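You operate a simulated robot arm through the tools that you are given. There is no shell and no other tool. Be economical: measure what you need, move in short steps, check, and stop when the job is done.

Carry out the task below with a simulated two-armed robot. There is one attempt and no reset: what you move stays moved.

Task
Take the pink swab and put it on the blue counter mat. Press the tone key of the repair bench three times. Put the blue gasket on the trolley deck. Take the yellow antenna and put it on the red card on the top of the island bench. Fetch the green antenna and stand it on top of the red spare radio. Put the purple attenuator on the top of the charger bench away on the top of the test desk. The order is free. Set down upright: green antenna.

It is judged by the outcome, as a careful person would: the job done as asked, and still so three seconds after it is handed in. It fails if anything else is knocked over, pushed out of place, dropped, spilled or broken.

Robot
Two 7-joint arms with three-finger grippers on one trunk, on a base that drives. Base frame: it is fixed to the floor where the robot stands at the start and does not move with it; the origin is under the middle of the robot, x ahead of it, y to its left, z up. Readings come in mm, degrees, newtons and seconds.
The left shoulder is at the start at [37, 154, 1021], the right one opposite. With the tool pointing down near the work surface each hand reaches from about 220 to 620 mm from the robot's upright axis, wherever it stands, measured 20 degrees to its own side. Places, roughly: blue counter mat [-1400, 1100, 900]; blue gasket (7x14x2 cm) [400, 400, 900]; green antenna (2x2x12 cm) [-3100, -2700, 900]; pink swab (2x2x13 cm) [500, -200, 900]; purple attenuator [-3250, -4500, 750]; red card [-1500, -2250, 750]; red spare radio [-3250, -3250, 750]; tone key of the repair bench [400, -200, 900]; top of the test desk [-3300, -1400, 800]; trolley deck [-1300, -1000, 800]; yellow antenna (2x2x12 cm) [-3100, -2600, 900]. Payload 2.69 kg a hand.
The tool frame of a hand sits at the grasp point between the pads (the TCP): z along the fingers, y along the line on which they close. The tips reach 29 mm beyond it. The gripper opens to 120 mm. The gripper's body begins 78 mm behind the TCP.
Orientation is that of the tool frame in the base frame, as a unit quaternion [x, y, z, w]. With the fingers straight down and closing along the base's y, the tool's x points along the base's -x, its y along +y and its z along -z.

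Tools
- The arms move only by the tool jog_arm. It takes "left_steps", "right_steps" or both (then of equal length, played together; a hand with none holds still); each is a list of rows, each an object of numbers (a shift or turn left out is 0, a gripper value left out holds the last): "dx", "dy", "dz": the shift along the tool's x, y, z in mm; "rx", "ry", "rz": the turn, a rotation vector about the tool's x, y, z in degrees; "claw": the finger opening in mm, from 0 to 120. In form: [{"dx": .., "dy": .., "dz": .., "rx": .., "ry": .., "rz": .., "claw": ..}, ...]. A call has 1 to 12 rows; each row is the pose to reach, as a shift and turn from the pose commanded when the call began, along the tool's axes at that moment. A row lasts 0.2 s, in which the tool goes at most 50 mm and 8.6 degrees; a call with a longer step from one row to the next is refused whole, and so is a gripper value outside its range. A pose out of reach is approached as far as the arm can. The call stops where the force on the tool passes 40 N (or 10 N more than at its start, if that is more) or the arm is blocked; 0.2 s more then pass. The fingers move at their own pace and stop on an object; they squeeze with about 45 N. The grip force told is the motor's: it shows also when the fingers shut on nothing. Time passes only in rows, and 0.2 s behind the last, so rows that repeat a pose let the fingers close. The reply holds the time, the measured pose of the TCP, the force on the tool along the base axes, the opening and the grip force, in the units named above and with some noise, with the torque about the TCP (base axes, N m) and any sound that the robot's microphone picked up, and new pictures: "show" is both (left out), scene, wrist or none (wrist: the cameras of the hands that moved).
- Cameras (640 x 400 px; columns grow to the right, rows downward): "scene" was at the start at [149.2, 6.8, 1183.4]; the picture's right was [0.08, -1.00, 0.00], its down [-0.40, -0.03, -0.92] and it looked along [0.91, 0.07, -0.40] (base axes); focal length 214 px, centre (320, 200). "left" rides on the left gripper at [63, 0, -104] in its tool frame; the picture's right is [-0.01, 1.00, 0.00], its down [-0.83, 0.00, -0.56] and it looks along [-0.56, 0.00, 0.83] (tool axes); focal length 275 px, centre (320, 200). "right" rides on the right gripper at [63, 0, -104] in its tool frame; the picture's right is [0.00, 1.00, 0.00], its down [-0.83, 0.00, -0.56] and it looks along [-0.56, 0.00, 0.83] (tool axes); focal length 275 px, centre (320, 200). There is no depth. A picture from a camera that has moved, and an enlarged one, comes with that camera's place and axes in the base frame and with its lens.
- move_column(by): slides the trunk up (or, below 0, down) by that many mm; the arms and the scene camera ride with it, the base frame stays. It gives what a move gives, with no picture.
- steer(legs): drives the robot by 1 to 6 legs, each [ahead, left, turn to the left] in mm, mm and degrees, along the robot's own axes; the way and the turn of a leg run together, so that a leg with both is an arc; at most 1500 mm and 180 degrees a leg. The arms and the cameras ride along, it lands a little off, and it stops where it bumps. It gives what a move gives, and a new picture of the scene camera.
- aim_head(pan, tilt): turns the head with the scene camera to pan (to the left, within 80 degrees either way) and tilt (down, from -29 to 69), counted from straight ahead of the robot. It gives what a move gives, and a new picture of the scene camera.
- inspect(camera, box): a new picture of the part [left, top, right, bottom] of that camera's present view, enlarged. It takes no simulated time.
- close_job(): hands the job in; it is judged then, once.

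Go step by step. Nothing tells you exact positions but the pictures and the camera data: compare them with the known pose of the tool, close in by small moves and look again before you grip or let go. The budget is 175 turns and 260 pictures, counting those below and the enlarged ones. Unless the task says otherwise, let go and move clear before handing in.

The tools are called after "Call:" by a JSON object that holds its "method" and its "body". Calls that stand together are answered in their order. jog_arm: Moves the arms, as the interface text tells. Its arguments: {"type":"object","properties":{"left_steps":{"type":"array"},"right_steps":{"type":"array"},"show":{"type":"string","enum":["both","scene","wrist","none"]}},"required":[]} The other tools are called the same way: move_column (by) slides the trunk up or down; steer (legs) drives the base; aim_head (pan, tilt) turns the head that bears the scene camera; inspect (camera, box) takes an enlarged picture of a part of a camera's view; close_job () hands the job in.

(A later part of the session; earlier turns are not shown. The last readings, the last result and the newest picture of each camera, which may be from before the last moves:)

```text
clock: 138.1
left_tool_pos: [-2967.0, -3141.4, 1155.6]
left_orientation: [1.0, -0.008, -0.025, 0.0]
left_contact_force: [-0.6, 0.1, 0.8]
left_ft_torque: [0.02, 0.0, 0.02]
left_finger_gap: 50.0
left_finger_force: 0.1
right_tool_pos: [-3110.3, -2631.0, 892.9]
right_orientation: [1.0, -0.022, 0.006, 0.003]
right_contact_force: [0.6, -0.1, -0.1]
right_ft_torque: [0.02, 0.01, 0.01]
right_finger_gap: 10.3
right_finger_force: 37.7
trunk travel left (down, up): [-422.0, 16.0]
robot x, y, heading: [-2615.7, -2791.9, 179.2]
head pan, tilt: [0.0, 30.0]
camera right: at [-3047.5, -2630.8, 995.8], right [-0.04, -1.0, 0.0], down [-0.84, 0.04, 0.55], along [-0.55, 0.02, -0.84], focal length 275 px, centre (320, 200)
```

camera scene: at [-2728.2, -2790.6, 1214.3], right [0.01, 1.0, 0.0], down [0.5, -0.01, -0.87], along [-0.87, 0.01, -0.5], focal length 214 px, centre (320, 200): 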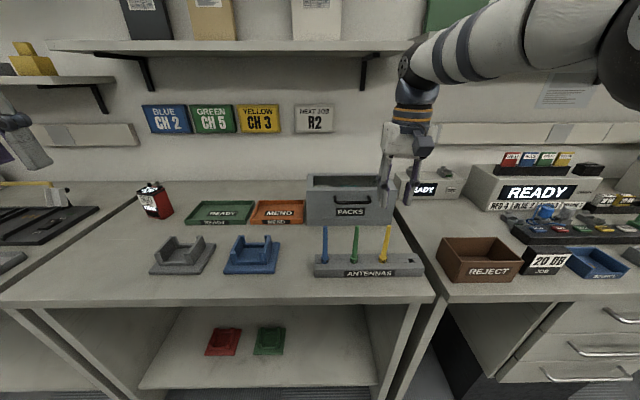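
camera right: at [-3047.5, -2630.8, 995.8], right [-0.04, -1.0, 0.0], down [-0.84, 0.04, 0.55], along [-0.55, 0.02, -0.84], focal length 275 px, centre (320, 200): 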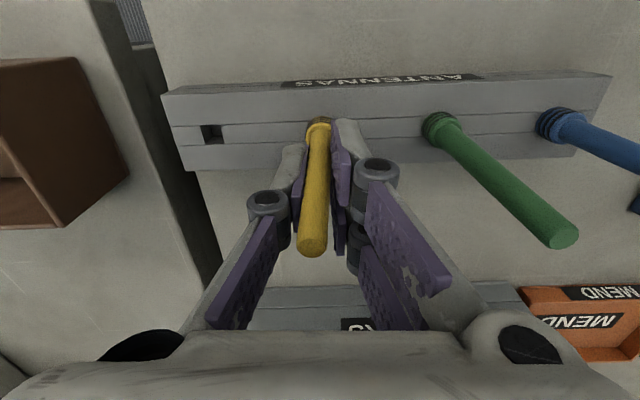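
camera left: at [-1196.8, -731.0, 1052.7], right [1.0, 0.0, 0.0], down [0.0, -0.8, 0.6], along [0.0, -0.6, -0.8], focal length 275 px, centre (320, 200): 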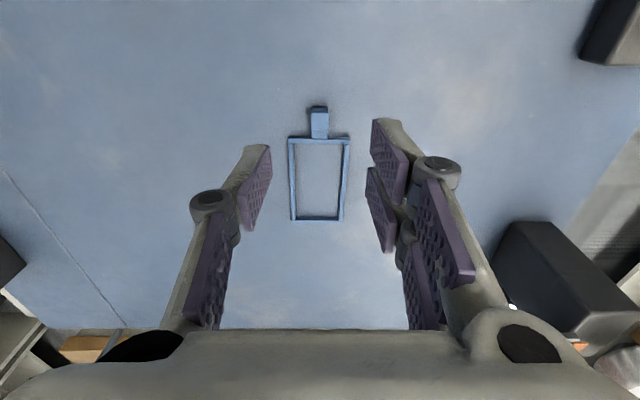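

The yellow antenna is gripped. Lifting straight up and checking.

Call:
{"method": "jog_arm", "body": {"right_steps": [{"dz": -15}, {"dz": -45}, {"dz": -90}, {"dz": -135}, {"dz": -175}, {"dz": -190}], "show": "both"}}

```text
clock: 139.4
left_tool_pos: [-2966.5, -3142.2, 1155.3]
left_orientation: [1.0, -0.009, -0.025, -0.001]
left_contact_force: [-0.1, 0.2, 0.2]
left_ft_torque: [-0.02, 0.01, 0.05]
left_finger_gap: 49.9
left_finger_force: 0.0
right_tool_pos: [-3111.3, -2631.4, 1084.2]
right_orientation: [1.0, -0.023, 0.006, 0.002]
right_contact_force: [-0.3, -0.3, 0.1]
right_ft_torque: [0.03, 0.02, -0.01]
right_finger_gap: 10.5
right_finger_force: 37.7
trunk travel left (down, up): [-422.0, 16.0]
robot x, y, heading: [-2615.4, -2793.9, 179.5]
head pan, tilt: [0.0, 30.0]
camera scene: at [-2728.4, -2791.1, 1214.2], right [0.01, 1.0, 0.0], down [0.5, -0.01, -0.87], along [-0.87, 0.01, -0.5], focal length 214 px, centre (320, 200)
camera right: at [-3049.8, -2631.8, 1187.4], right [-0.04, -1.0, 0.0], down [-0.84, 0.04, 0.55], along [-0.55, 0.02, -0.84], focal length 275 px, centre (320, 200)
```

scene: 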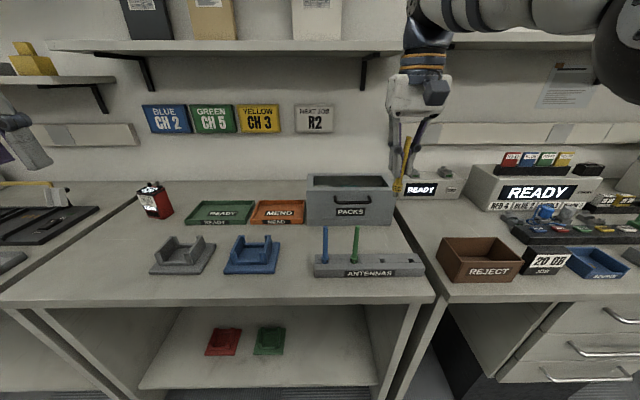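
right: 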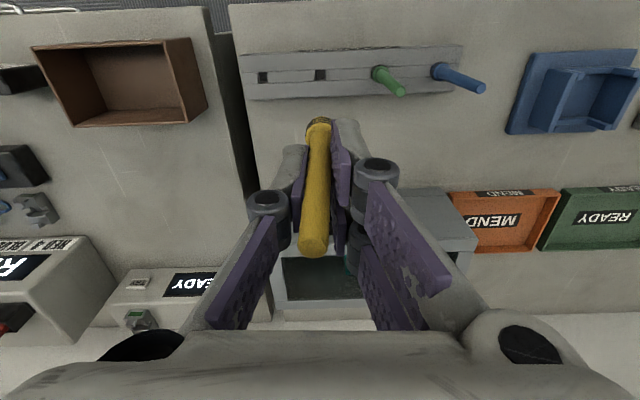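

Yellow is held. I'll retract the right hand and shift the base right so the left hand can take the green antenna.

Call:
{"method": "jog_arm", "body": {"right_steps": [{"dx": 45}, {"dx": 90}, {"dx": 135}, {"dx": 165}], "show": "none"}}

Call:
{"method": "steer", "body": {"legs": [[0, -240, 0]]}}

Call:
{"method": "inspect", "body": {"camera": "left", "box": [0, 0, 640, 400]}}

```text
clock: 140.4
left_tool_pos: [-2966.4, -3140.6, 1155.6]
left_orientation: [1.0, -0.009, -0.024, 0.0]
left_contact_force: [-0.7, 0.2, 0.4]
left_ft_torque: [-0.02, -0.01, -0.01]
left_finger_gap: 49.8
left_finger_force: 0.1
right_tool_pos: [-2945.2, -2636.9, 1086.1]
right_orientation: [1.0, -0.022, 0.005, 0.003]
right_contact_force: [0.0, 0.2, -0.4]
right_ft_torque: [0.0, 0.0, -0.01]
right_finger_gap: 10.5
right_finger_force: 37.6
trunk travel left (down, up): [-422.0, 16.0]
robot x, y, heading: [-2616.1, -2791.4, 179.1]
head pan, tilt: [0.0, 30.0]
```

```text
clock: 142.9
left_tool_pos: [-2964.0, -2900.3, 1155.3]
left_orientation: [1.0, -0.008, -0.024, 0.0]
left_contact_force: [0.4, 0.4, 0.3]
left_ft_torque: [-0.02, 0.0, 0.0]
left_finger_gap: 49.7
left_finger_force: 0.1
right_tool_pos: [-2942.3, -2396.0, 1085.5]
right_orientation: [1.0, -0.021, 0.005, 0.003]
right_contact_force: [0.2, 0.7, 0.2]
right_ft_torque: [0.01, -0.03, 0.01]
right_finger_gap: 10.3
right_finger_force: 37.9
trunk travel left (down, up): [-422.0, 16.0]
robot x, y, heading: [-2613.3, -2553.3, 179.3]
head pan, tilt: [0.0, 30.0]
camera scene: at [-2725.1, -2549.5, 1214.3], right [0.01, 1.0, 0.0], down [0.5, -0.01, -0.87], along [-0.87, 0.01, -0.5], focal length 214 px, centre (320, 200)
```

scene: 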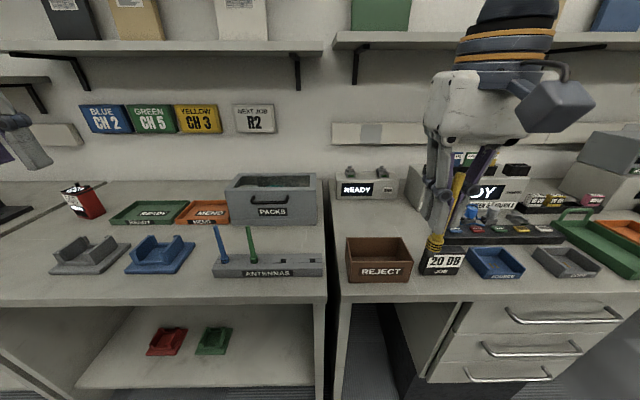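

```text
1.00 times, centred on (320, 200) of left (not enlarged: the box is as wide or as high as the picture)
camera zoom: at [-2896.3, -2901.4, 1256.9], right [-0.02, -1.0, 0.0], down [-0.8, 0.02, 0.6], along [-0.6, 0.01, -0.8], focal length 275 px, centre (320, 200)
```

zoom: 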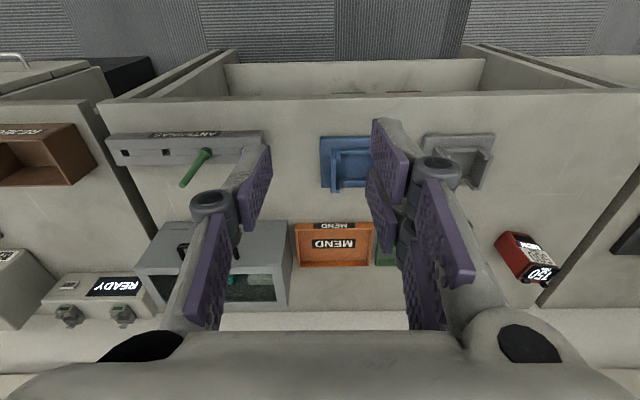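

Call:
{"method": "jog_arm", "body": {"left_steps": [{"dx": -24, "dy": -33, "dz": 20, "ry": 1, "claw": 40}, {"dx": -48, "dy": -66, "dz": 45, "ry": 2}, {"dx": -72, "dy": -99, "dz": 65, "ry": 2.8}, {"dx": -96, "dy": -132, "dz": 90, "ry": 2.8}, {"dx": -120, "dy": -165, "dz": 115, "ry": 2.8}, {"dx": -142, "dy": -195, "dz": 140, "ry": 2.8}], "show": "wrist"}}

```text
clock: 144.3
left_tool_pos: [-3107.5, -2701.8, 1021.0]
left_orientation: [1.0, -0.008, 0.0, 0.0]
left_contact_force: [-0.1, 0.5, 0.1]
left_ft_torque: [0.0, 0.02, 0.0]
left_finger_gap: 39.9
left_finger_force: 0.0
right_tool_pos: [-2943.6, -2395.7, 1085.7]
right_orientation: [1.0, -0.02, 0.006, 0.003]
right_contact_force: [0.0, 0.3, -0.9]
right_ft_torque: [0.04, 0.0, 0.0]
right_finger_gap: 10.3
right_finger_force: 37.7
trunk travel left (down, up): [-422.0, 16.0]
robot x, y, heading: [-2611.3, -2553.0, 179.2]
head pan, tilt: [0.0, 30.0]
camera left: at [-3045.1, -2704.2, 1126.1], right [-0.02, -1.0, 0.0], down [-0.83, 0.02, 0.56], along [-0.56, 0.01, -0.83], focal length 275 px, centre (320, 200)
```

left: 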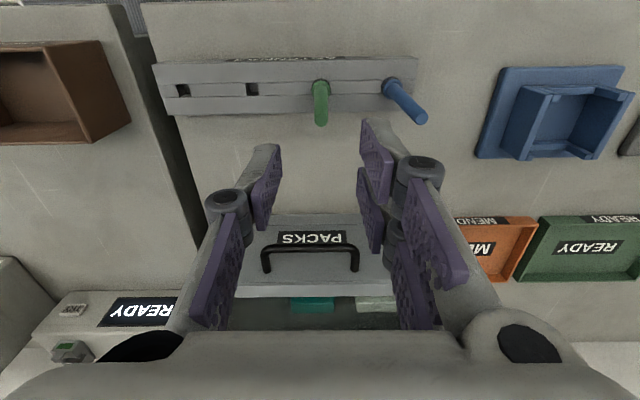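

Call:
{"method": "jog_arm", "body": {"left_steps": [{"dx": -3, "dy": 2, "dz": 45}, {"dx": -3, "dy": 2, "dz": 80}], "show": "wrist"}}

```text
clock: 144.9
left_tool_pos: [-3110.4, -2706.6, 941.6]
left_orientation: [1.0, -0.008, 0.001, 0.001]
left_contact_force: [0.1, 0.2, -0.7]
left_ft_torque: [0.02, 0.0, -0.02]
left_finger_gap: 40.0
left_finger_force: 0.0
right_tool_pos: [-2943.3, -2396.0, 1085.7]
right_orientation: [1.0, -0.021, 0.006, 0.002]
right_contact_force: [-0.3, 0.0, -0.7]
right_ft_torque: [0.0, -0.04, 0.01]
right_finger_gap: 10.2
right_finger_force: 37.7
trunk travel left (down, up): [-422.0, 16.0]
robot x, y, heading: [-2613.0, -2553.4, 179.1]
head pan, tilt: [0.0, 30.0]
camera left: at [-3047.7, -2708.5, 1047.6], right [-0.02, -1.0, 0.0], down [-0.83, 0.02, 0.56], along [-0.56, 0.01, -0.83], focal length 275 px, centre (320, 200)
```

left: 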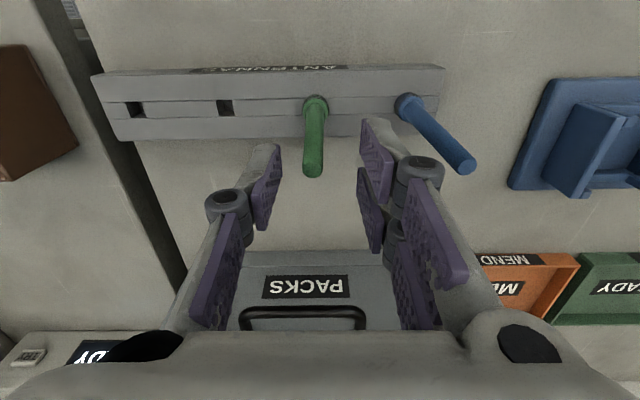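

Call:
{"method": "jog_arm", "body": {"left_steps": [{"dx": -3, "dy": -2, "dz": 25}, {"dx": -3, "dy": -2, "dz": 50}, {"dx": -3, "dy": -2, "dz": 50, "claw": 0}, {"dx": -3, "dy": -2, "dz": 50, "claw": 0}, {"dx": -3, "dy": -2, "dz": 50, "claw": 0}], "show": "wrist"}}

```text
clock: 146.1
left_tool_pos: [-3113.6, -2703.0, 890.6]
left_orientation: [1.0, -0.007, 0.0, -0.001]
left_contact_force: [0.2, 0.8, 0.6]
left_ft_torque: [0.0, 0.01, 0.0]
left_finger_gap: 10.6
left_finger_force: 38.1
right_tool_pos: [-2942.8, -2397.2, 1086.0]
right_orientation: [1.0, -0.021, 0.005, 0.002]
right_contact_force: [-0.4, -0.2, 0.1]
right_ft_torque: [-0.01, -0.01, 0.0]
right_finger_gap: 10.2
right_finger_force: 37.3
trunk travel left (down, up): [-422.0, 16.0]
robot x, y, heading: [-2612.2, -2551.2, 179.1]
head pan, tilt: [0.0, 30.0]
camera left: at [-3051.5, -2705.1, 995.8], right [-0.02, -1.0, 0.0], down [-0.83, 0.02, 0.56], along [-0.56, 0.01, -0.83], focal length 275 px, centre (320, 200)
```

left: 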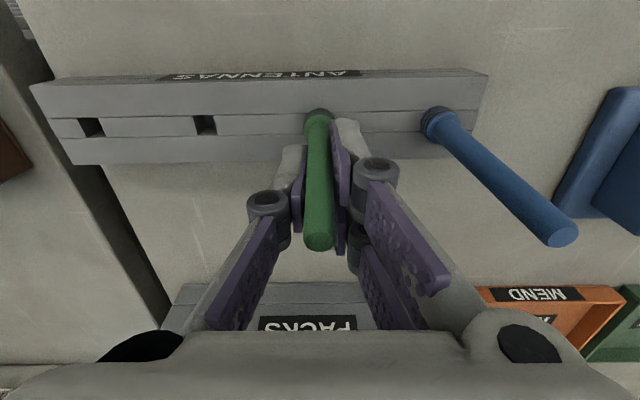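

Call:
{"method": "jog_arm", "body": {"left_steps": [{"dz": -15}, {"dz": -45}, {"dz": -90}, {"dz": -135}, {"dz": -180}, {"dz": -190, "dx": 45}, {"dz": -190, "dx": 90}], "show": "none"}}

Call:
{"method": "steer", "body": {"legs": [[0, 530, 0]]}}

Call:
{"method": "inspect", "body": {"camera": "left", "box": [0, 0, 640, 400]}}

```text
clock: 147.7
left_tool_pos: [-3025.1, -2705.0, 1076.8]
left_orientation: [1.0, -0.008, 0.004, -0.001]
left_contact_force: [-0.7, -0.6, -1.1]
left_ft_torque: [0.06, 0.01, 0.02]
left_finger_gap: 10.6
left_finger_force: 37.5
right_tool_pos: [-2942.9, -2397.8, 1086.1]
right_orientation: [1.0, -0.021, 0.005, 0.002]
right_contact_force: [-0.5, -1.1, -0.4]
right_ft_torque: [0.06, 0.0, 0.02]
right_finger_gap: 10.1
right_finger_force: 37.5
trunk travel left (down, up): [-422.0, 16.0]
robot x, y, heading: [-2613.0, -2552.6, 179.0]
head pan, tilt: [0.0, 30.0]
```

```text
clock: 152.3
left_tool_pos: [-3033.2, -3230.4, 1077.4]
left_orientation: [1.0, -0.008, 0.005, 0.0]
left_contact_force: [0.7, -0.1, -0.2]
left_ft_torque: [0.02, -0.03, 0.0]
left_finger_gap: 10.7
left_finger_force: 37.5
right_tool_pos: [-2950.6, -2923.2, 1085.5]
right_orientation: [1.0, -0.022, 0.004, 0.001]
right_contact_force: [0.3, 0.0, 0.4]
right_ft_torque: [0.02, -0.01, 0.0]
right_finger_gap: 10.4
right_finger_force: 37.6
trunk travel left (down, up): [-422.0, 16.0]
robot x, y, heading: [-2619.4, -3078.1, 179.3]
head pan, tilt: [0.0, 30.0]
camera scene: at [-2732.3, -3077.1, 1214.3], right [0.01, 1.0, 0.0], down [0.5, -0.01, -0.87], along [-0.87, 0.01, -0.5], focal length 214 px, centre (320, 200)
```

scene: 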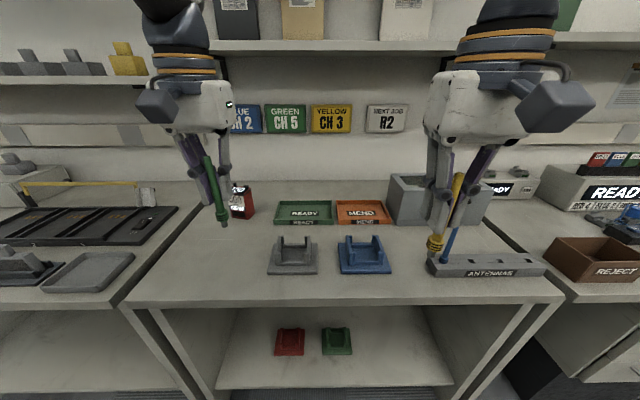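

```text
1.00 times, centred on (320, 200) of left (not enlarged: the box is as wide or as high as the picture)
camera zoom: at [-2971.4, -3232.1, 1183.1], right [-0.02, -1.0, 0.0], down [-0.84, 0.02, 0.55], along [-0.55, 0.01, -0.84], focal length 275 px, centre (320, 200)
```

zoom: 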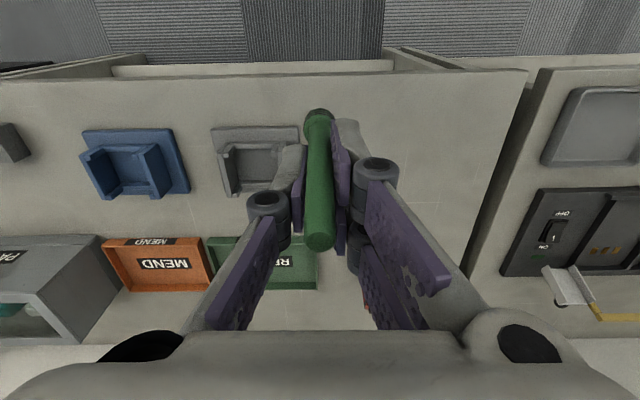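

Call:
{"method": "jog_arm", "body": {"left_steps": [{"dy": 45}, {"dy": 90}, {"dy": 130}], "show": "wrist"}}

Call:
{"method": "inspect", "body": {"camera": "scene", "box": [180, 150, 300, 250]}}

```text
clock: 153.1
left_tool_pos: [-3032.1, -3360.8, 1077.4]
left_orientation: [1.0, -0.009, 0.005, 0.0]
left_contact_force: [-0.5, -0.2, -0.8]
left_ft_torque: [0.03, -0.03, -0.01]
left_finger_gap: 10.5
left_finger_force: 36.9
right_tool_pos: [-2950.3, -2924.6, 1086.3]
right_orientation: [1.0, -0.021, 0.005, 0.002]
right_contact_force: [0.1, 0.5, -0.7]
right_ft_torque: [0.0, 0.01, 0.02]
right_finger_gap: 10.3
right_finger_force: 37.7
trunk travel left (down, up): [-422.0, 16.0]
robot x, y, heading: [-2619.0, -3075.9, 179.3]
head pan, tilt: [0.0, 30.0]
camera left: at [-2971.2, -3362.4, 1184.2], right [-0.02, -1.0, 0.0], down [-0.84, 0.02, 0.55], along [-0.55, 0.01, -0.84], focal length 275 px, centre (320, 200)
```

left: 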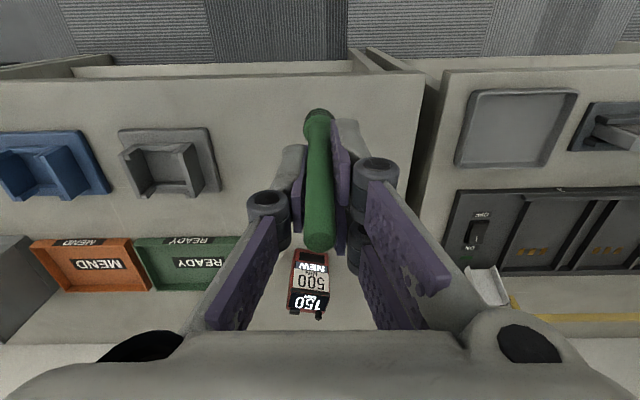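

```text
4.00 times, centred on (240, 200) of scene
camera zoom: at [-2732.3, -3077.9, 1214.3], right [0.01, 1.0, 0.0], down [0.5, -0.01, -0.87], along [-0.87, 0.01, -0.5], focal length 858 px, centre (640, 200)
```

zoom: 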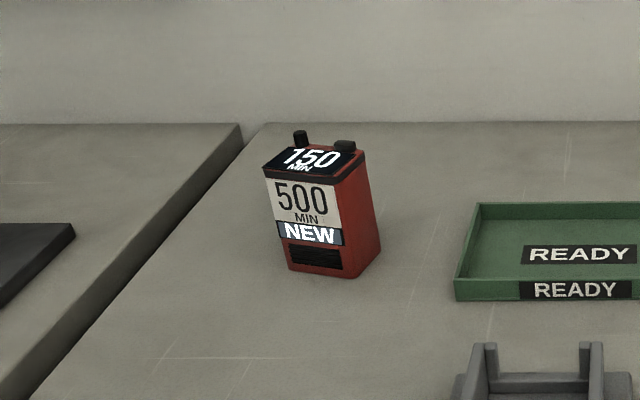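

The radio's top is at about z 898, with a free flat area in front of its two knobs around (-3341, -3332). I'll drive closer.

Call:
{"method": "steer", "body": {"legs": [[155, 55, 0]]}}

Call:
{"method": "inspect", "body": {"camera": "left", "box": [0, 0, 640, 400]}}

Call:
{"method": "inspect", "body": {"camera": "scene", "box": [120, 150, 280, 250]}}

```text
clock: 154.5
left_tool_pos: [-3189.2, -3412.8, 1080.1]
left_orientation: [1.0, -0.009, 0.006, 0.001]
left_contact_force: [-0.6, -0.4, -0.2]
left_ft_torque: [-0.01, 0.02, 0.0]
left_finger_gap: 10.5
left_finger_force: 38.0
right_tool_pos: [-3105.2, -2976.4, 1084.9]
right_orientation: [1.0, -0.023, 0.006, 0.001]
right_contact_force: [-1.1, -0.4, -1.3]
right_ft_torque: [0.01, -0.02, 0.0]
right_finger_gap: 10.3
right_finger_force: 37.7
trunk travel left (down, up): [-422.0, 16.0]
robot x, y, heading: [-2778.1, -3132.9, 178.9]
head pan, tilt: [0.0, 30.0]
camera scene: at [-2888.6, -3130.5, 1214.2], right [0.01, 1.0, 0.0], down [0.5, -0.01, -0.87], along [-0.87, 0.01, -0.5], focal length 214 px, centre (320, 200)
```

scene: 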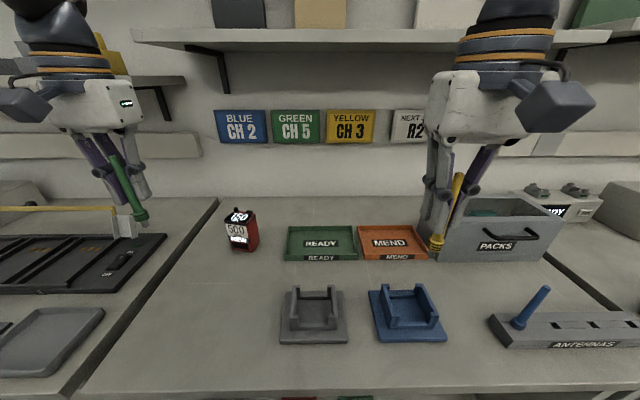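

```text
1.00 times, centred on (320, 200) of left (not enlarged: the box is as wide or as high as the picture)
camera zoom: at [-3127.5, -3414.4, 1184.2], right [-0.02, -1.0, 0.0], down [-0.84, 0.02, 0.55], along [-0.55, 0.01, -0.84], focal length 275 px, centre (320, 200)
```

zoom: 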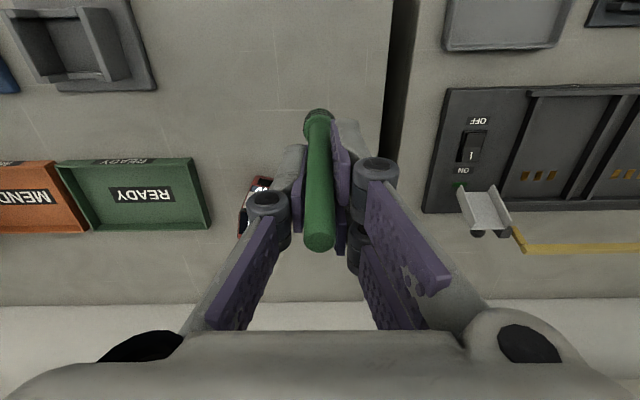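

```text
4.00 times, centred on (200, 200) of scene
camera zoom: at [-2888.6, -3130.5, 1214.2], right [0.01, 1.0, 0.0], down [0.5, -0.01, -0.87], along [-0.87, 0.01, -0.5], focal length 858 px, centre (800, 200)
```

zoom: 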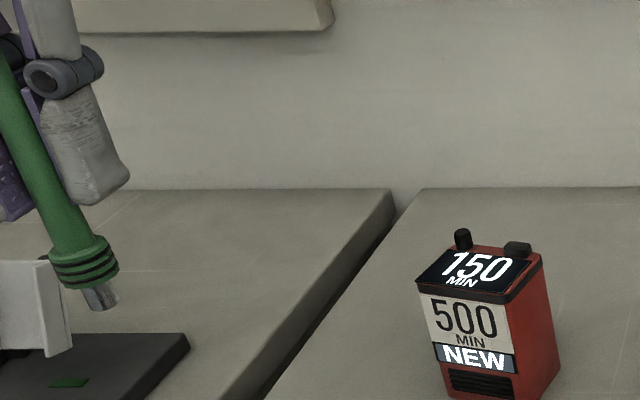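

Call:
{"method": "inspect", "body": {"camera": "scene", "box": [215, 195, 265, 255]}}

```text
6.67 times, centred on (240, 225) of scene
camera zoom: at [-2888.6, -3130.5, 1214.2], right [0.01, 1.0, 0.0], down [0.5, -0.01, -0.87], along [-0.87, 0.01, -0.5], focal length 1430 px, centre (853, 33)
```

zoom: 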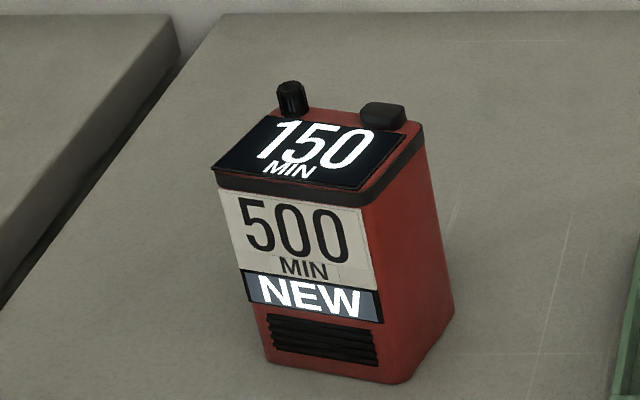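

No socket on the radio; its flat screen area is free, centred near (-3349, -3335, 897). I'll bring the antenna above it.

Call:
{"method": "jog_arm", "body": {"left_steps": [{"dx": -35, "dy": -18, "dz": 10}, {"dx": -70, "dy": -36, "dz": 20}, {"dx": -105, "dy": -54, "dz": 30}, {"dx": -135, "dy": -70, "dz": 40}, {"dx": -158, "dy": -78, "dz": 45}], "show": "both"}}

Call:
{"method": "inspect", "body": {"camera": "scene", "box": [180, 130, 300, 260]}}

```text
clock: 155.7
left_tool_pos: [-3320.7, -3335.9, 1031.0]
left_orientation: [1.0, -0.009, 0.005, 0.0]
left_contact_force: [0.3, 0.3, 0.7]
left_ft_torque: [0.01, 0.0, 0.0]
left_finger_gap: 10.5
left_finger_force: 37.5
left hand out of reach, approached as far as the arm can: row 5
right_tool_pos: [-3104.9, -2976.7, 1087.0]
right_orientation: [1.0, -0.022, 0.005, 0.003]
right_contact_force: [0.3, -0.1, 0.0]
right_ft_torque: [-0.02, 0.02, -0.01]
right_finger_gap: 10.5
right_finger_force: 37.7
trunk travel left (down, up): [-422.0, 16.0]
robot x, y, heading: [-2776.1, -3132.3, 179.4]
head pan, tilt: [0.0, 30.0]
camera scene: at [-2887.0, -3130.4, 1214.5], right [0.01, 1.0, 0.0], down [0.5, -0.01, -0.87], along [-0.87, 0.01, -0.5], focal length 214 px, centre (320, 200)
camera left: at [-3259.6, -3337.3, 1136.6], right [-0.02, -1.0, 0.0], down [-0.84, 0.02, 0.55], along [-0.55, 0.01, -0.84], focal length 275 px, centre (320, 200)
```

scene: 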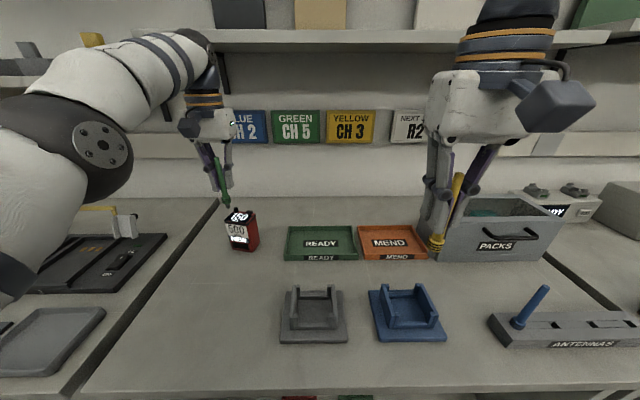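
left: 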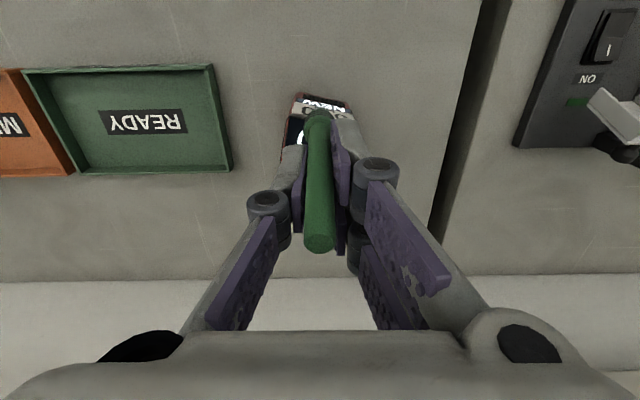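

```text
3.08 times, centred on (240, 195) of scene
camera zoom: at [-2887.0, -3130.4, 1214.5], right [0.01, 1.0, 0.0], down [0.5, -0.01, -0.87], along [-0.87, 0.01, -0.5], focal length 660 px, centre (566, 215)
```

zoom: 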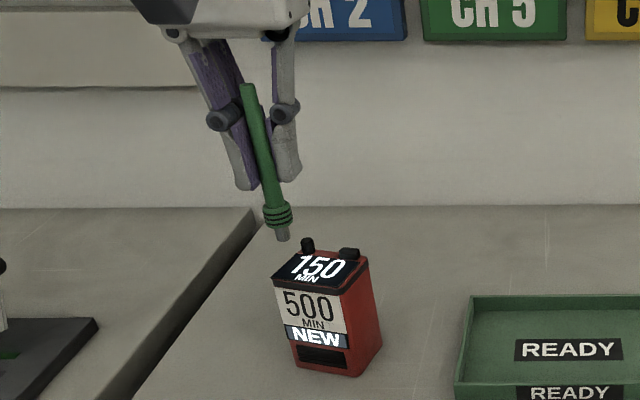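

Slightly out of reach; I'll drive 28 mm closer.

Call:
{"method": "steer", "body": {"legs": [[28, 0, 0]]}}

Call:
{"method": "inspect", "body": {"camera": "scene", "box": [180, 130, 300, 260]}}

Call:
{"method": "inspect", "body": {"camera": "left", "box": [220, 70, 420, 195]}}

```text
clock: 156.5
left_tool_pos: [-3350.4, -3336.3, 1029.9]
left_orientation: [1.0, -0.009, 0.005, 0.0]
left_contact_force: [0.4, 0.6, -0.5]
left_ft_torque: [0.01, -0.02, 0.0]
left_finger_gap: 10.6
left_finger_force: 37.7
right_tool_pos: [-3134.3, -2975.5, 1086.3]
right_orientation: [1.0, -0.023, 0.006, 0.002]
right_contact_force: [0.4, 0.2, -0.8]
right_ft_torque: [0.05, -0.06, 0.02]
right_finger_gap: 10.5
right_finger_force: 37.6
trunk travel left (down, up): [-422.0, 16.0]
robot x, y, heading: [-2800.6, -3134.0, 178.9]
head pan, tilt: [0.0, 30.0]
camera scene: at [-2916.4, -3129.8, 1214.3], right [0.01, 1.0, 0.0], down [0.5, -0.01, -0.87], along [-0.87, 0.01, -0.5], focal length 214 px, centre (320, 200)
```

scene: 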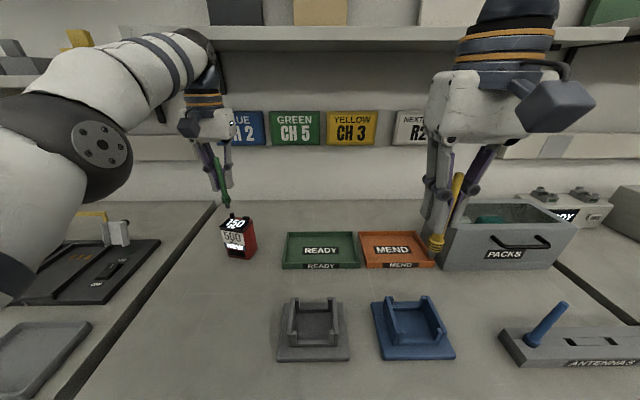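

```text
3.08 times, centred on (240, 195) of scene
camera zoom: at [-2916.4, -3129.8, 1214.3], right [0.01, 1.0, 0.0], down [0.5, -0.01, -0.87], along [-0.87, 0.01, -0.5], focal length 660 px, centre (566, 215)
```

zoom: 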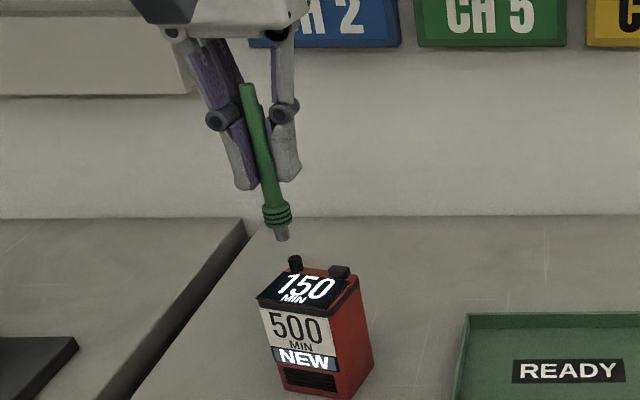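

```text
3.20 times, centred on (320, 132) of left
camera zoom: at [-3288.9, -3337.0, 1136.0], right [-0.02, -1.0, 0.0], down [-0.84, 0.02, 0.55], along [-0.55, 0.01, -0.84], focal length 881 px, centre (320, 416)
```

zoom: 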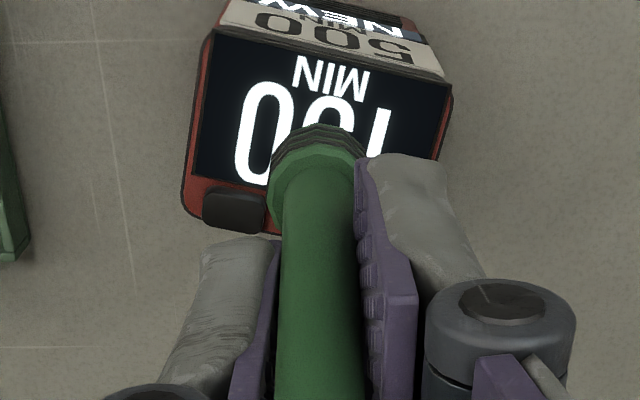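

The antenna axis is right above the screen's centre. I'll nudge 3 mm and lower slowly until contact.

Call:
{"method": "jog_arm", "body": {"left_steps": [{"dy": -3, "dz": 20}, {"dy": -3, "dz": 36}], "show": "none"}}

Call:
{"method": "inspect", "body": {"camera": "scene", "box": [200, 170, 280, 260]}}

Call:
{"method": "inspect", "body": {"camera": "left", "box": [220, 70, 420, 195]}}

```text
clock: 157.1
left_tool_pos: [-3349.3, -3330.6, 993.4]
left_orientation: [1.0, -0.008, 0.005, 0.0]
left_contact_force: [-0.3, 0.1, 0.0]
left_ft_torque: [0.03, -0.04, -0.01]
left_finger_gap: 10.4
left_finger_force: 37.7
right_tool_pos: [-3133.7, -2974.4, 1084.6]
right_orientation: [1.0, -0.023, 0.006, 0.003]
right_contact_force: [0.0, -0.1, -1.2]
right_ft_torque: [0.04, 0.0, 0.0]
right_finger_gap: 10.2
right_finger_force: 38.4
trunk travel left (down, up): [-422.0, 16.0]
robot x, y, heading: [-2801.6, -3131.5, 179.3]
head pan, tilt: [0.0, 30.0]
```

```text
4.44 times, centred on (240, 215) of scene
camera zoom: at [-2916.0, -3129.9, 1214.2], right [0.01, 1.0, 0.0], down [0.5, -0.01, -0.87], along [-0.87, 0.01, -0.5], focal length 953 px, centre (676, 133)
```

zoom: 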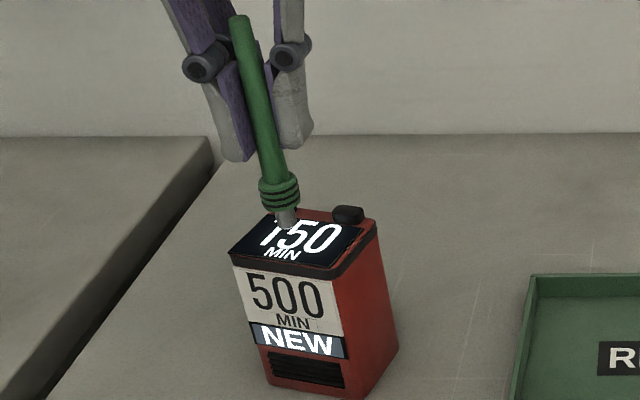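

```text
3.20 times, centred on (320, 132) of left
camera zoom: at [-3288.1, -3333.7, 1099.5], right [-0.02, -1.0, 0.0], down [-0.84, 0.02, 0.55], along [-0.55, 0.01, -0.84], focal length 881 px, centre (320, 416)
```

zoom: 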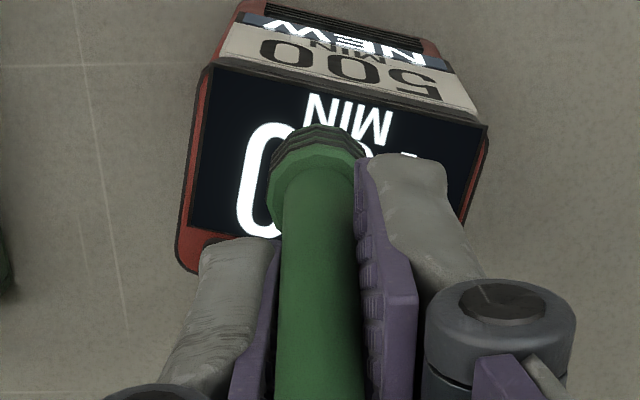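

Call:
{"method": "jog_arm", "body": {"left_steps": [{"dy": -2, "dz": 4}, {"dy": -2, "dz": 7}, {"dy": -2, "dz": 9}, {"dy": -2, "dz": 11}, {"dy": -2, "dz": 13}], "show": "none"}}

Call:
{"method": "inspect", "body": {"camera": "scene", "box": [200, 170, 280, 260]}}

```text
clock: 158.3
left_tool_pos: [-3348.6, -3330.2, 980.7]
left_orientation: [1.0, -0.009, 0.005, 0.001]
left_contact_force: [-0.3, 0.5, -0.3]
left_ft_torque: [0.01, 0.01, -0.01]
left_finger_gap: 10.5
left_finger_force: 37.6
right_tool_pos: [-3133.5, -2976.0, 1085.3]
right_orientation: [1.0, -0.023, 0.004, 0.002]
right_contact_force: [0.8, 0.7, 0.2]
right_ft_torque: [0.06, -0.01, -0.01]
right_finger_gap: 10.3
right_finger_force: 37.7
trunk travel left (down, up): [-422.0, 16.0]
robot x, y, heading: [-2803.3, -3129.5, 179.1]
head pan, tilt: [0.0, 30.0]
```

```text
4.44 times, centred on (240, 215) of scene
camera zoom: at [-2915.7, -3129.9, 1214.3], right [0.01, 1.0, 0.0], down [0.5, -0.01, -0.87], along [-0.87, 0.01, -0.5], focal length 953 px, centre (676, 133)
```

zoom: 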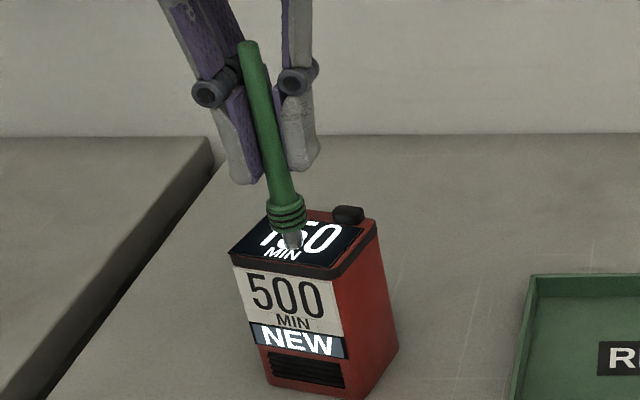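

Call:
{"method": "jog_arm", "body": {"left_steps": [{"dz": 2}, {"dz": 4}, {"dz": 6}, {"dz": 8}, {"dz": 10}], "show": "none"}}

Call:
{"method": "inspect", "body": {"camera": "scene", "box": [200, 170, 280, 260]}}

```text
clock: 159.5
left_tool_pos: [-3348.9, -3330.4, 973.0]
left_orientation: [1.0, -0.009, 0.002, 0.0]
left_contact_force: [0.6, 0.3, 15.6]
left_ft_torque: [-0.08, -0.11, 0.02]
left_finger_gap: 10.5
left_finger_force: 38.0
right_tool_pos: [-3132.2, -2976.4, 1087.0]
right_orientation: [1.0, -0.023, 0.004, 0.002]
right_contact_force: [-0.3, -0.4, 0.4]
right_ft_torque: [0.03, 0.01, 0.01]
right_finger_gap: 10.4
right_finger_force: 37.9
trunk travel left (down, up): [-422.0, 16.0]
robot x, y, heading: [-2801.5, -3129.9, 179.0]
head pan, tilt: [0.0, 30.0]
```

```text
4.44 times, centred on (240, 215) of scene
camera zoom: at [-2914.1, -3129.5, 1214.8], right [0.01, 1.0, 0.0], down [0.5, -0.01, -0.87], along [-0.87, 0.01, -0.5], focal length 953 px, centre (676, 133)
```

zoom: 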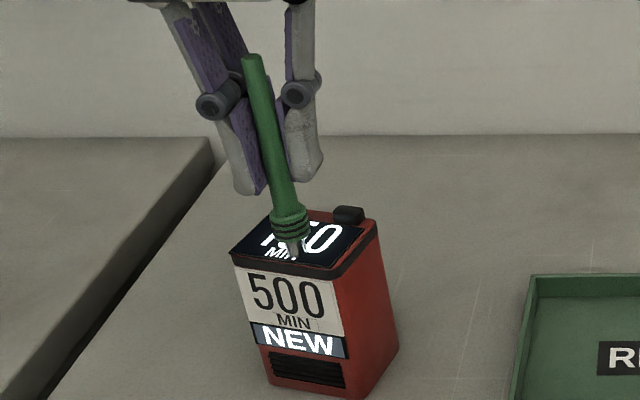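

The pin touches but sits near the screen's front edge; I'll lift a little, move 10 mm back and set it down again.

Call:
{"method": "jog_arm", "body": {"left_steps": [{"dz": -8}, {"dx": -10, "dz": -8}, {"dx": -10, "dz": -8}, {"dx": -10, "dz": -4}, {"dx": -10, "dz": -2}, {"dx": -10, "dz": 0}], "show": "none"}}

Call:
{"method": "inspect", "body": {"camera": "scene", "box": [200, 170, 280, 260]}}

Call:
{"method": "inspect", "body": {"camera": "left", "box": [220, 70, 420, 195]}}

```text
clock: 160.9
left_tool_pos: [-3358.9, -3330.9, 975.0]
left_orientation: [1.0, -0.009, 0.003, 0.001]
left_contact_force: [-1.6, -1.4, 13.2]
left_ft_torque: [-0.16, 0.05, 0.0]
left_finger_gap: 10.3
left_finger_force: 37.3
right_tool_pos: [-3131.9, -2975.5, 1087.4]
right_orientation: [1.0, -0.023, 0.005, 0.003]
right_contact_force: [-0.4, -0.6, -0.9]
right_ft_torque: [-0.01, 0.01, 0.01]
right_finger_gap: 10.2
right_finger_force: 37.8
trunk travel left (down, up): [-422.0, 16.0]
robot x, y, heading: [-2805.5, -3131.9, 179.2]
head pan, tilt: [0.0, 30.0]
```

```text
4.44 times, centred on (240, 215) of scene
camera zoom: at [-2914.5, -3129.8, 1214.7], right [0.01, 1.0, 0.0], down [0.5, -0.01, -0.87], along [-0.87, 0.01, -0.5], focal length 953 px, centre (676, 133)
```

zoom: 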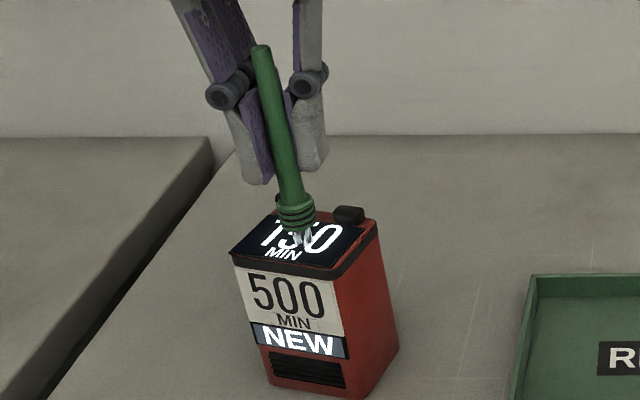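

```text
3.20 times, centred on (320, 132) of left
camera zoom: at [-3296.4, -3331.8, 1079.9], right [-0.02, -1.0, 0.0], down [-0.83, 0.02, 0.55], along [-0.55, 0.01, -0.83], focal length 881 px, centre (320, 416)
```

zoom: 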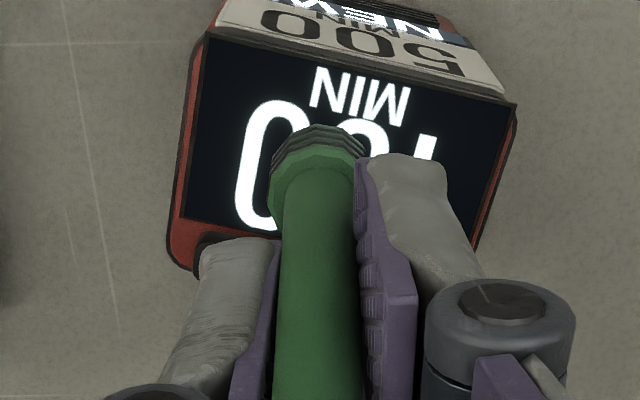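

Centred and in contact. I'll relieve the pressure a little, then open gently.

Call:
{"method": "jog_arm", "body": {"left_steps": [{"dz": -1.5}, {"dz": -1.5}, {"dz": -1.5, "claw": 14}, {"dz": -1.5, "claw": 20}, {"dz": -1.5, "claw": 30}, {"dz": -1.5, "claw": 40}, {"dz": -1.5, "claw": 40}], "show": "wrist"}}

Call:
{"method": "inspect", "body": {"camera": "scene", "box": [200, 150, 300, 260]}}

```text
clock: 162.5
left_tool_pos: [-3358.4, -3329.8, 973.4]
left_orientation: [1.0, -0.01, 0.005, 0.0]
left_contact_force: [0.0, 0.0, -0.4]
left_ft_torque: [-0.03, -0.02, 0.0]
left_finger_gap: 40.1
left_finger_force: 0.1
right_tool_pos: [-3133.9, -2975.9, 1085.5]
right_orientation: [1.0, -0.023, 0.005, 0.002]
right_contact_force: [0.1, 0.1, 0.3]
right_ft_torque: [0.01, 0.0, 0.04]
right_finger_gap: 10.5
right_finger_force: 38.0
trunk travel left (down, up): [-422.0, 16.0]
robot x, y, heading: [-2802.1, -3130.6, 178.8]
head pan, tilt: [0.0, 30.0]
camera left: at [-3297.3, -3331.7, 1078.6], right [-0.02, -1.0, 0.0], down [-0.84, 0.02, 0.55], along [-0.55, 0.01, -0.84], focal length 275 px, centre (320, 200)
```

left: 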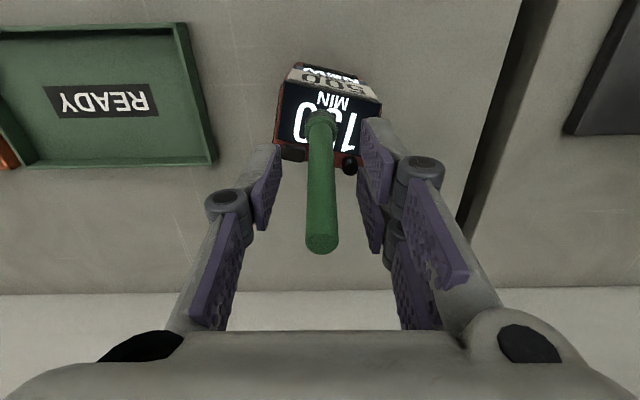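

```text
3.64 times, centred on (250, 205) of scene
camera zoom: at [-2915.7, -3129.9, 1214.3], right [0.01, 1.0, 0.0], down [0.5, -0.01, -0.87], along [-0.87, 0.01, -0.5], focal length 780 px, centre (574, 182)
```

zoom: 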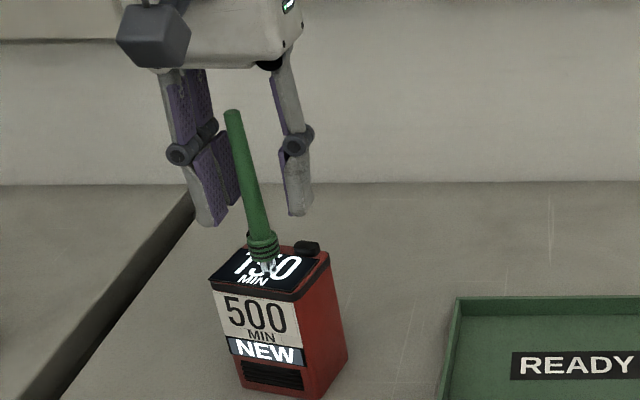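

The antenna stands on the radio. I'll raise the hand straight up.

Call:
{"method": "jog_arm", "body": {"left_steps": [{"dz": -20}, {"dz": -50}, {"dz": -80, "dx": 15}, {"dz": -90, "dx": 50}, {"dz": -95, "dx": 95}, {"dz": -95, "dx": 140}], "show": "scene"}}

Call:
{"method": "inspect", "body": {"camera": "scene", "box": [200, 150, 300, 260]}}

```text
clock: 163.9
left_tool_pos: [-3218.9, -3333.6, 1072.9]
left_orientation: [1.0, -0.009, 0.004, -0.001]
left_contact_force: [0.2, -1.0, -0.9]
left_ft_torque: [0.07, 0.0, -0.04]
left_finger_gap: 40.0
left_finger_force: 0.0
left hand out of reach, approached as far as the arm can: row 2, 3
right_tool_pos: [-3132.2, -2977.7, 1086.1]
right_orientation: [1.0, -0.022, 0.005, 0.002]
right_contact_force: [-0.4, -0.8, 0.3]
right_ft_torque: [0.07, 0.03, -0.01]
right_finger_gap: 10.3
right_finger_force: 37.0
trunk travel left (down, up): [-422.0, 16.0]
robot x, y, heading: [-2803.1, -3131.7, 179.1]
head pan, tilt: [0.0, 30.0]
camera scene: at [-2915.0, -3132.2, 1214.4], right [0.01, 1.0, 0.0], down [0.5, -0.01, -0.87], along [-0.87, 0.01, -0.5], focal length 214 px, centre (320, 200)
```

scene: 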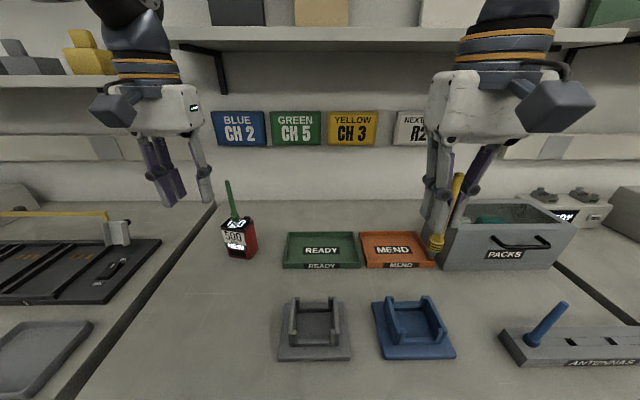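

```text
3.64 times, centred on (250, 205) of scene
camera zoom: at [-2915.0, -3132.2, 1214.4], right [0.01, 1.0, 0.0], down [0.5, -0.01, -0.87], along [-0.87, 0.01, -0.5], focal length 780 px, centre (574, 182)
```

zoom: 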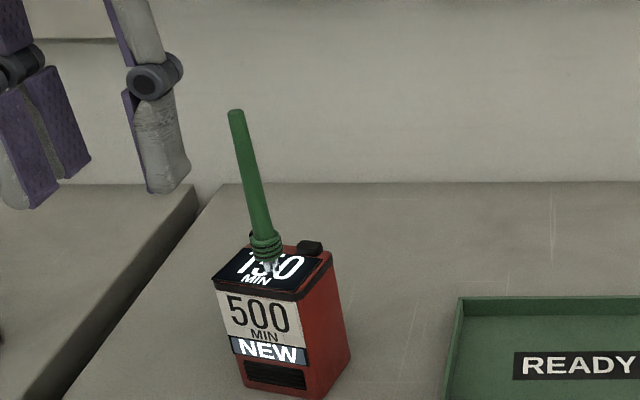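

The green antenna stands well. Next: the purple attenuator on the charger bench. I'll back off and strafe left.

Call:
{"method": "steer", "body": {"legs": [[-300, 0, 0], [0, 1200, 0]]}}

```text
clock: 175.1
left_tool_pos: [-2909.6, -4546.1, 1071.7]
left_orientation: [1.0, 0.004, 0.005, 0.0]
left_contact_force: [0.7, -0.1, -1.4]
left_ft_torque: [-0.01, 0.02, 0.0]
left_finger_gap: 40.0
left_finger_force: 0.0
right_tool_pos: [-2832.8, -4189.0, 1085.6]
right_orientation: [1.0, -0.009, 0.005, 0.003]
right_contact_force: [0.6, 0.7, -1.3]
right_ft_torque: [0.01, 0.0, 0.01]
right_finger_gap: 10.2
right_finger_force: 37.2
trunk travel left (down, up): [-422.0, 16.0]
robot x, y, heading: [-2498.6, -4336.6, -179.5]
head pan, tilt: [0.0, 30.0]
camera scene: at [-2611.1, -4337.0, 1214.3], right [-0.01, 1.0, 0.0], down [0.5, 0.01, -0.87], along [-0.87, -0.01, -0.5], focal length 214 px, centre (320, 200)
```

scene: 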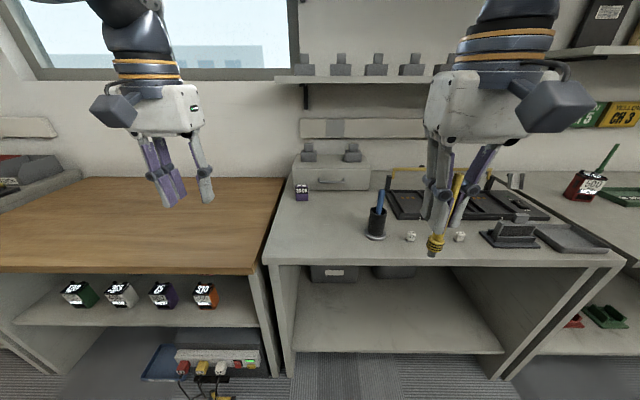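

Call:
{"method": "inspect", "body": {"camera": "scene", "box": [250, 140, 410, 260]}}

Call:
{"method": "inspect", "body": {"camera": "left", "box": [0, 0, 640, 400]}}

```text
3.33 times, centred on (330, 200) of scene
camera zoom: at [-2611.1, -4337.0, 1214.3], right [-0.01, 1.0, 0.0], down [0.5, 0.01, -0.87], along [-0.87, -0.01, -0.5], focal length 715 px, centre (287, 200)
```

zoom: 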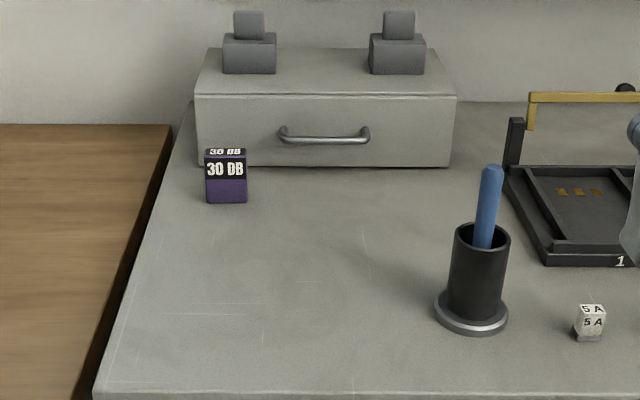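

```text
1.00 times, centred on (320, 200) of left (not enlarged: the box is as wide or as high as the picture)
camera zoom: at [-2849.0, -4545.6, 1178.1], right [0.0, -1.0, 0.0], down [-0.84, 0.0, 0.55], along [-0.55, 0.0, -0.84], focal length 275 px, centre (320, 200)
```

zoom: 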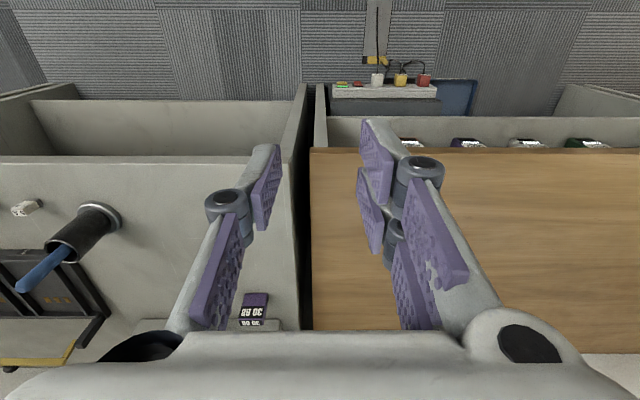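

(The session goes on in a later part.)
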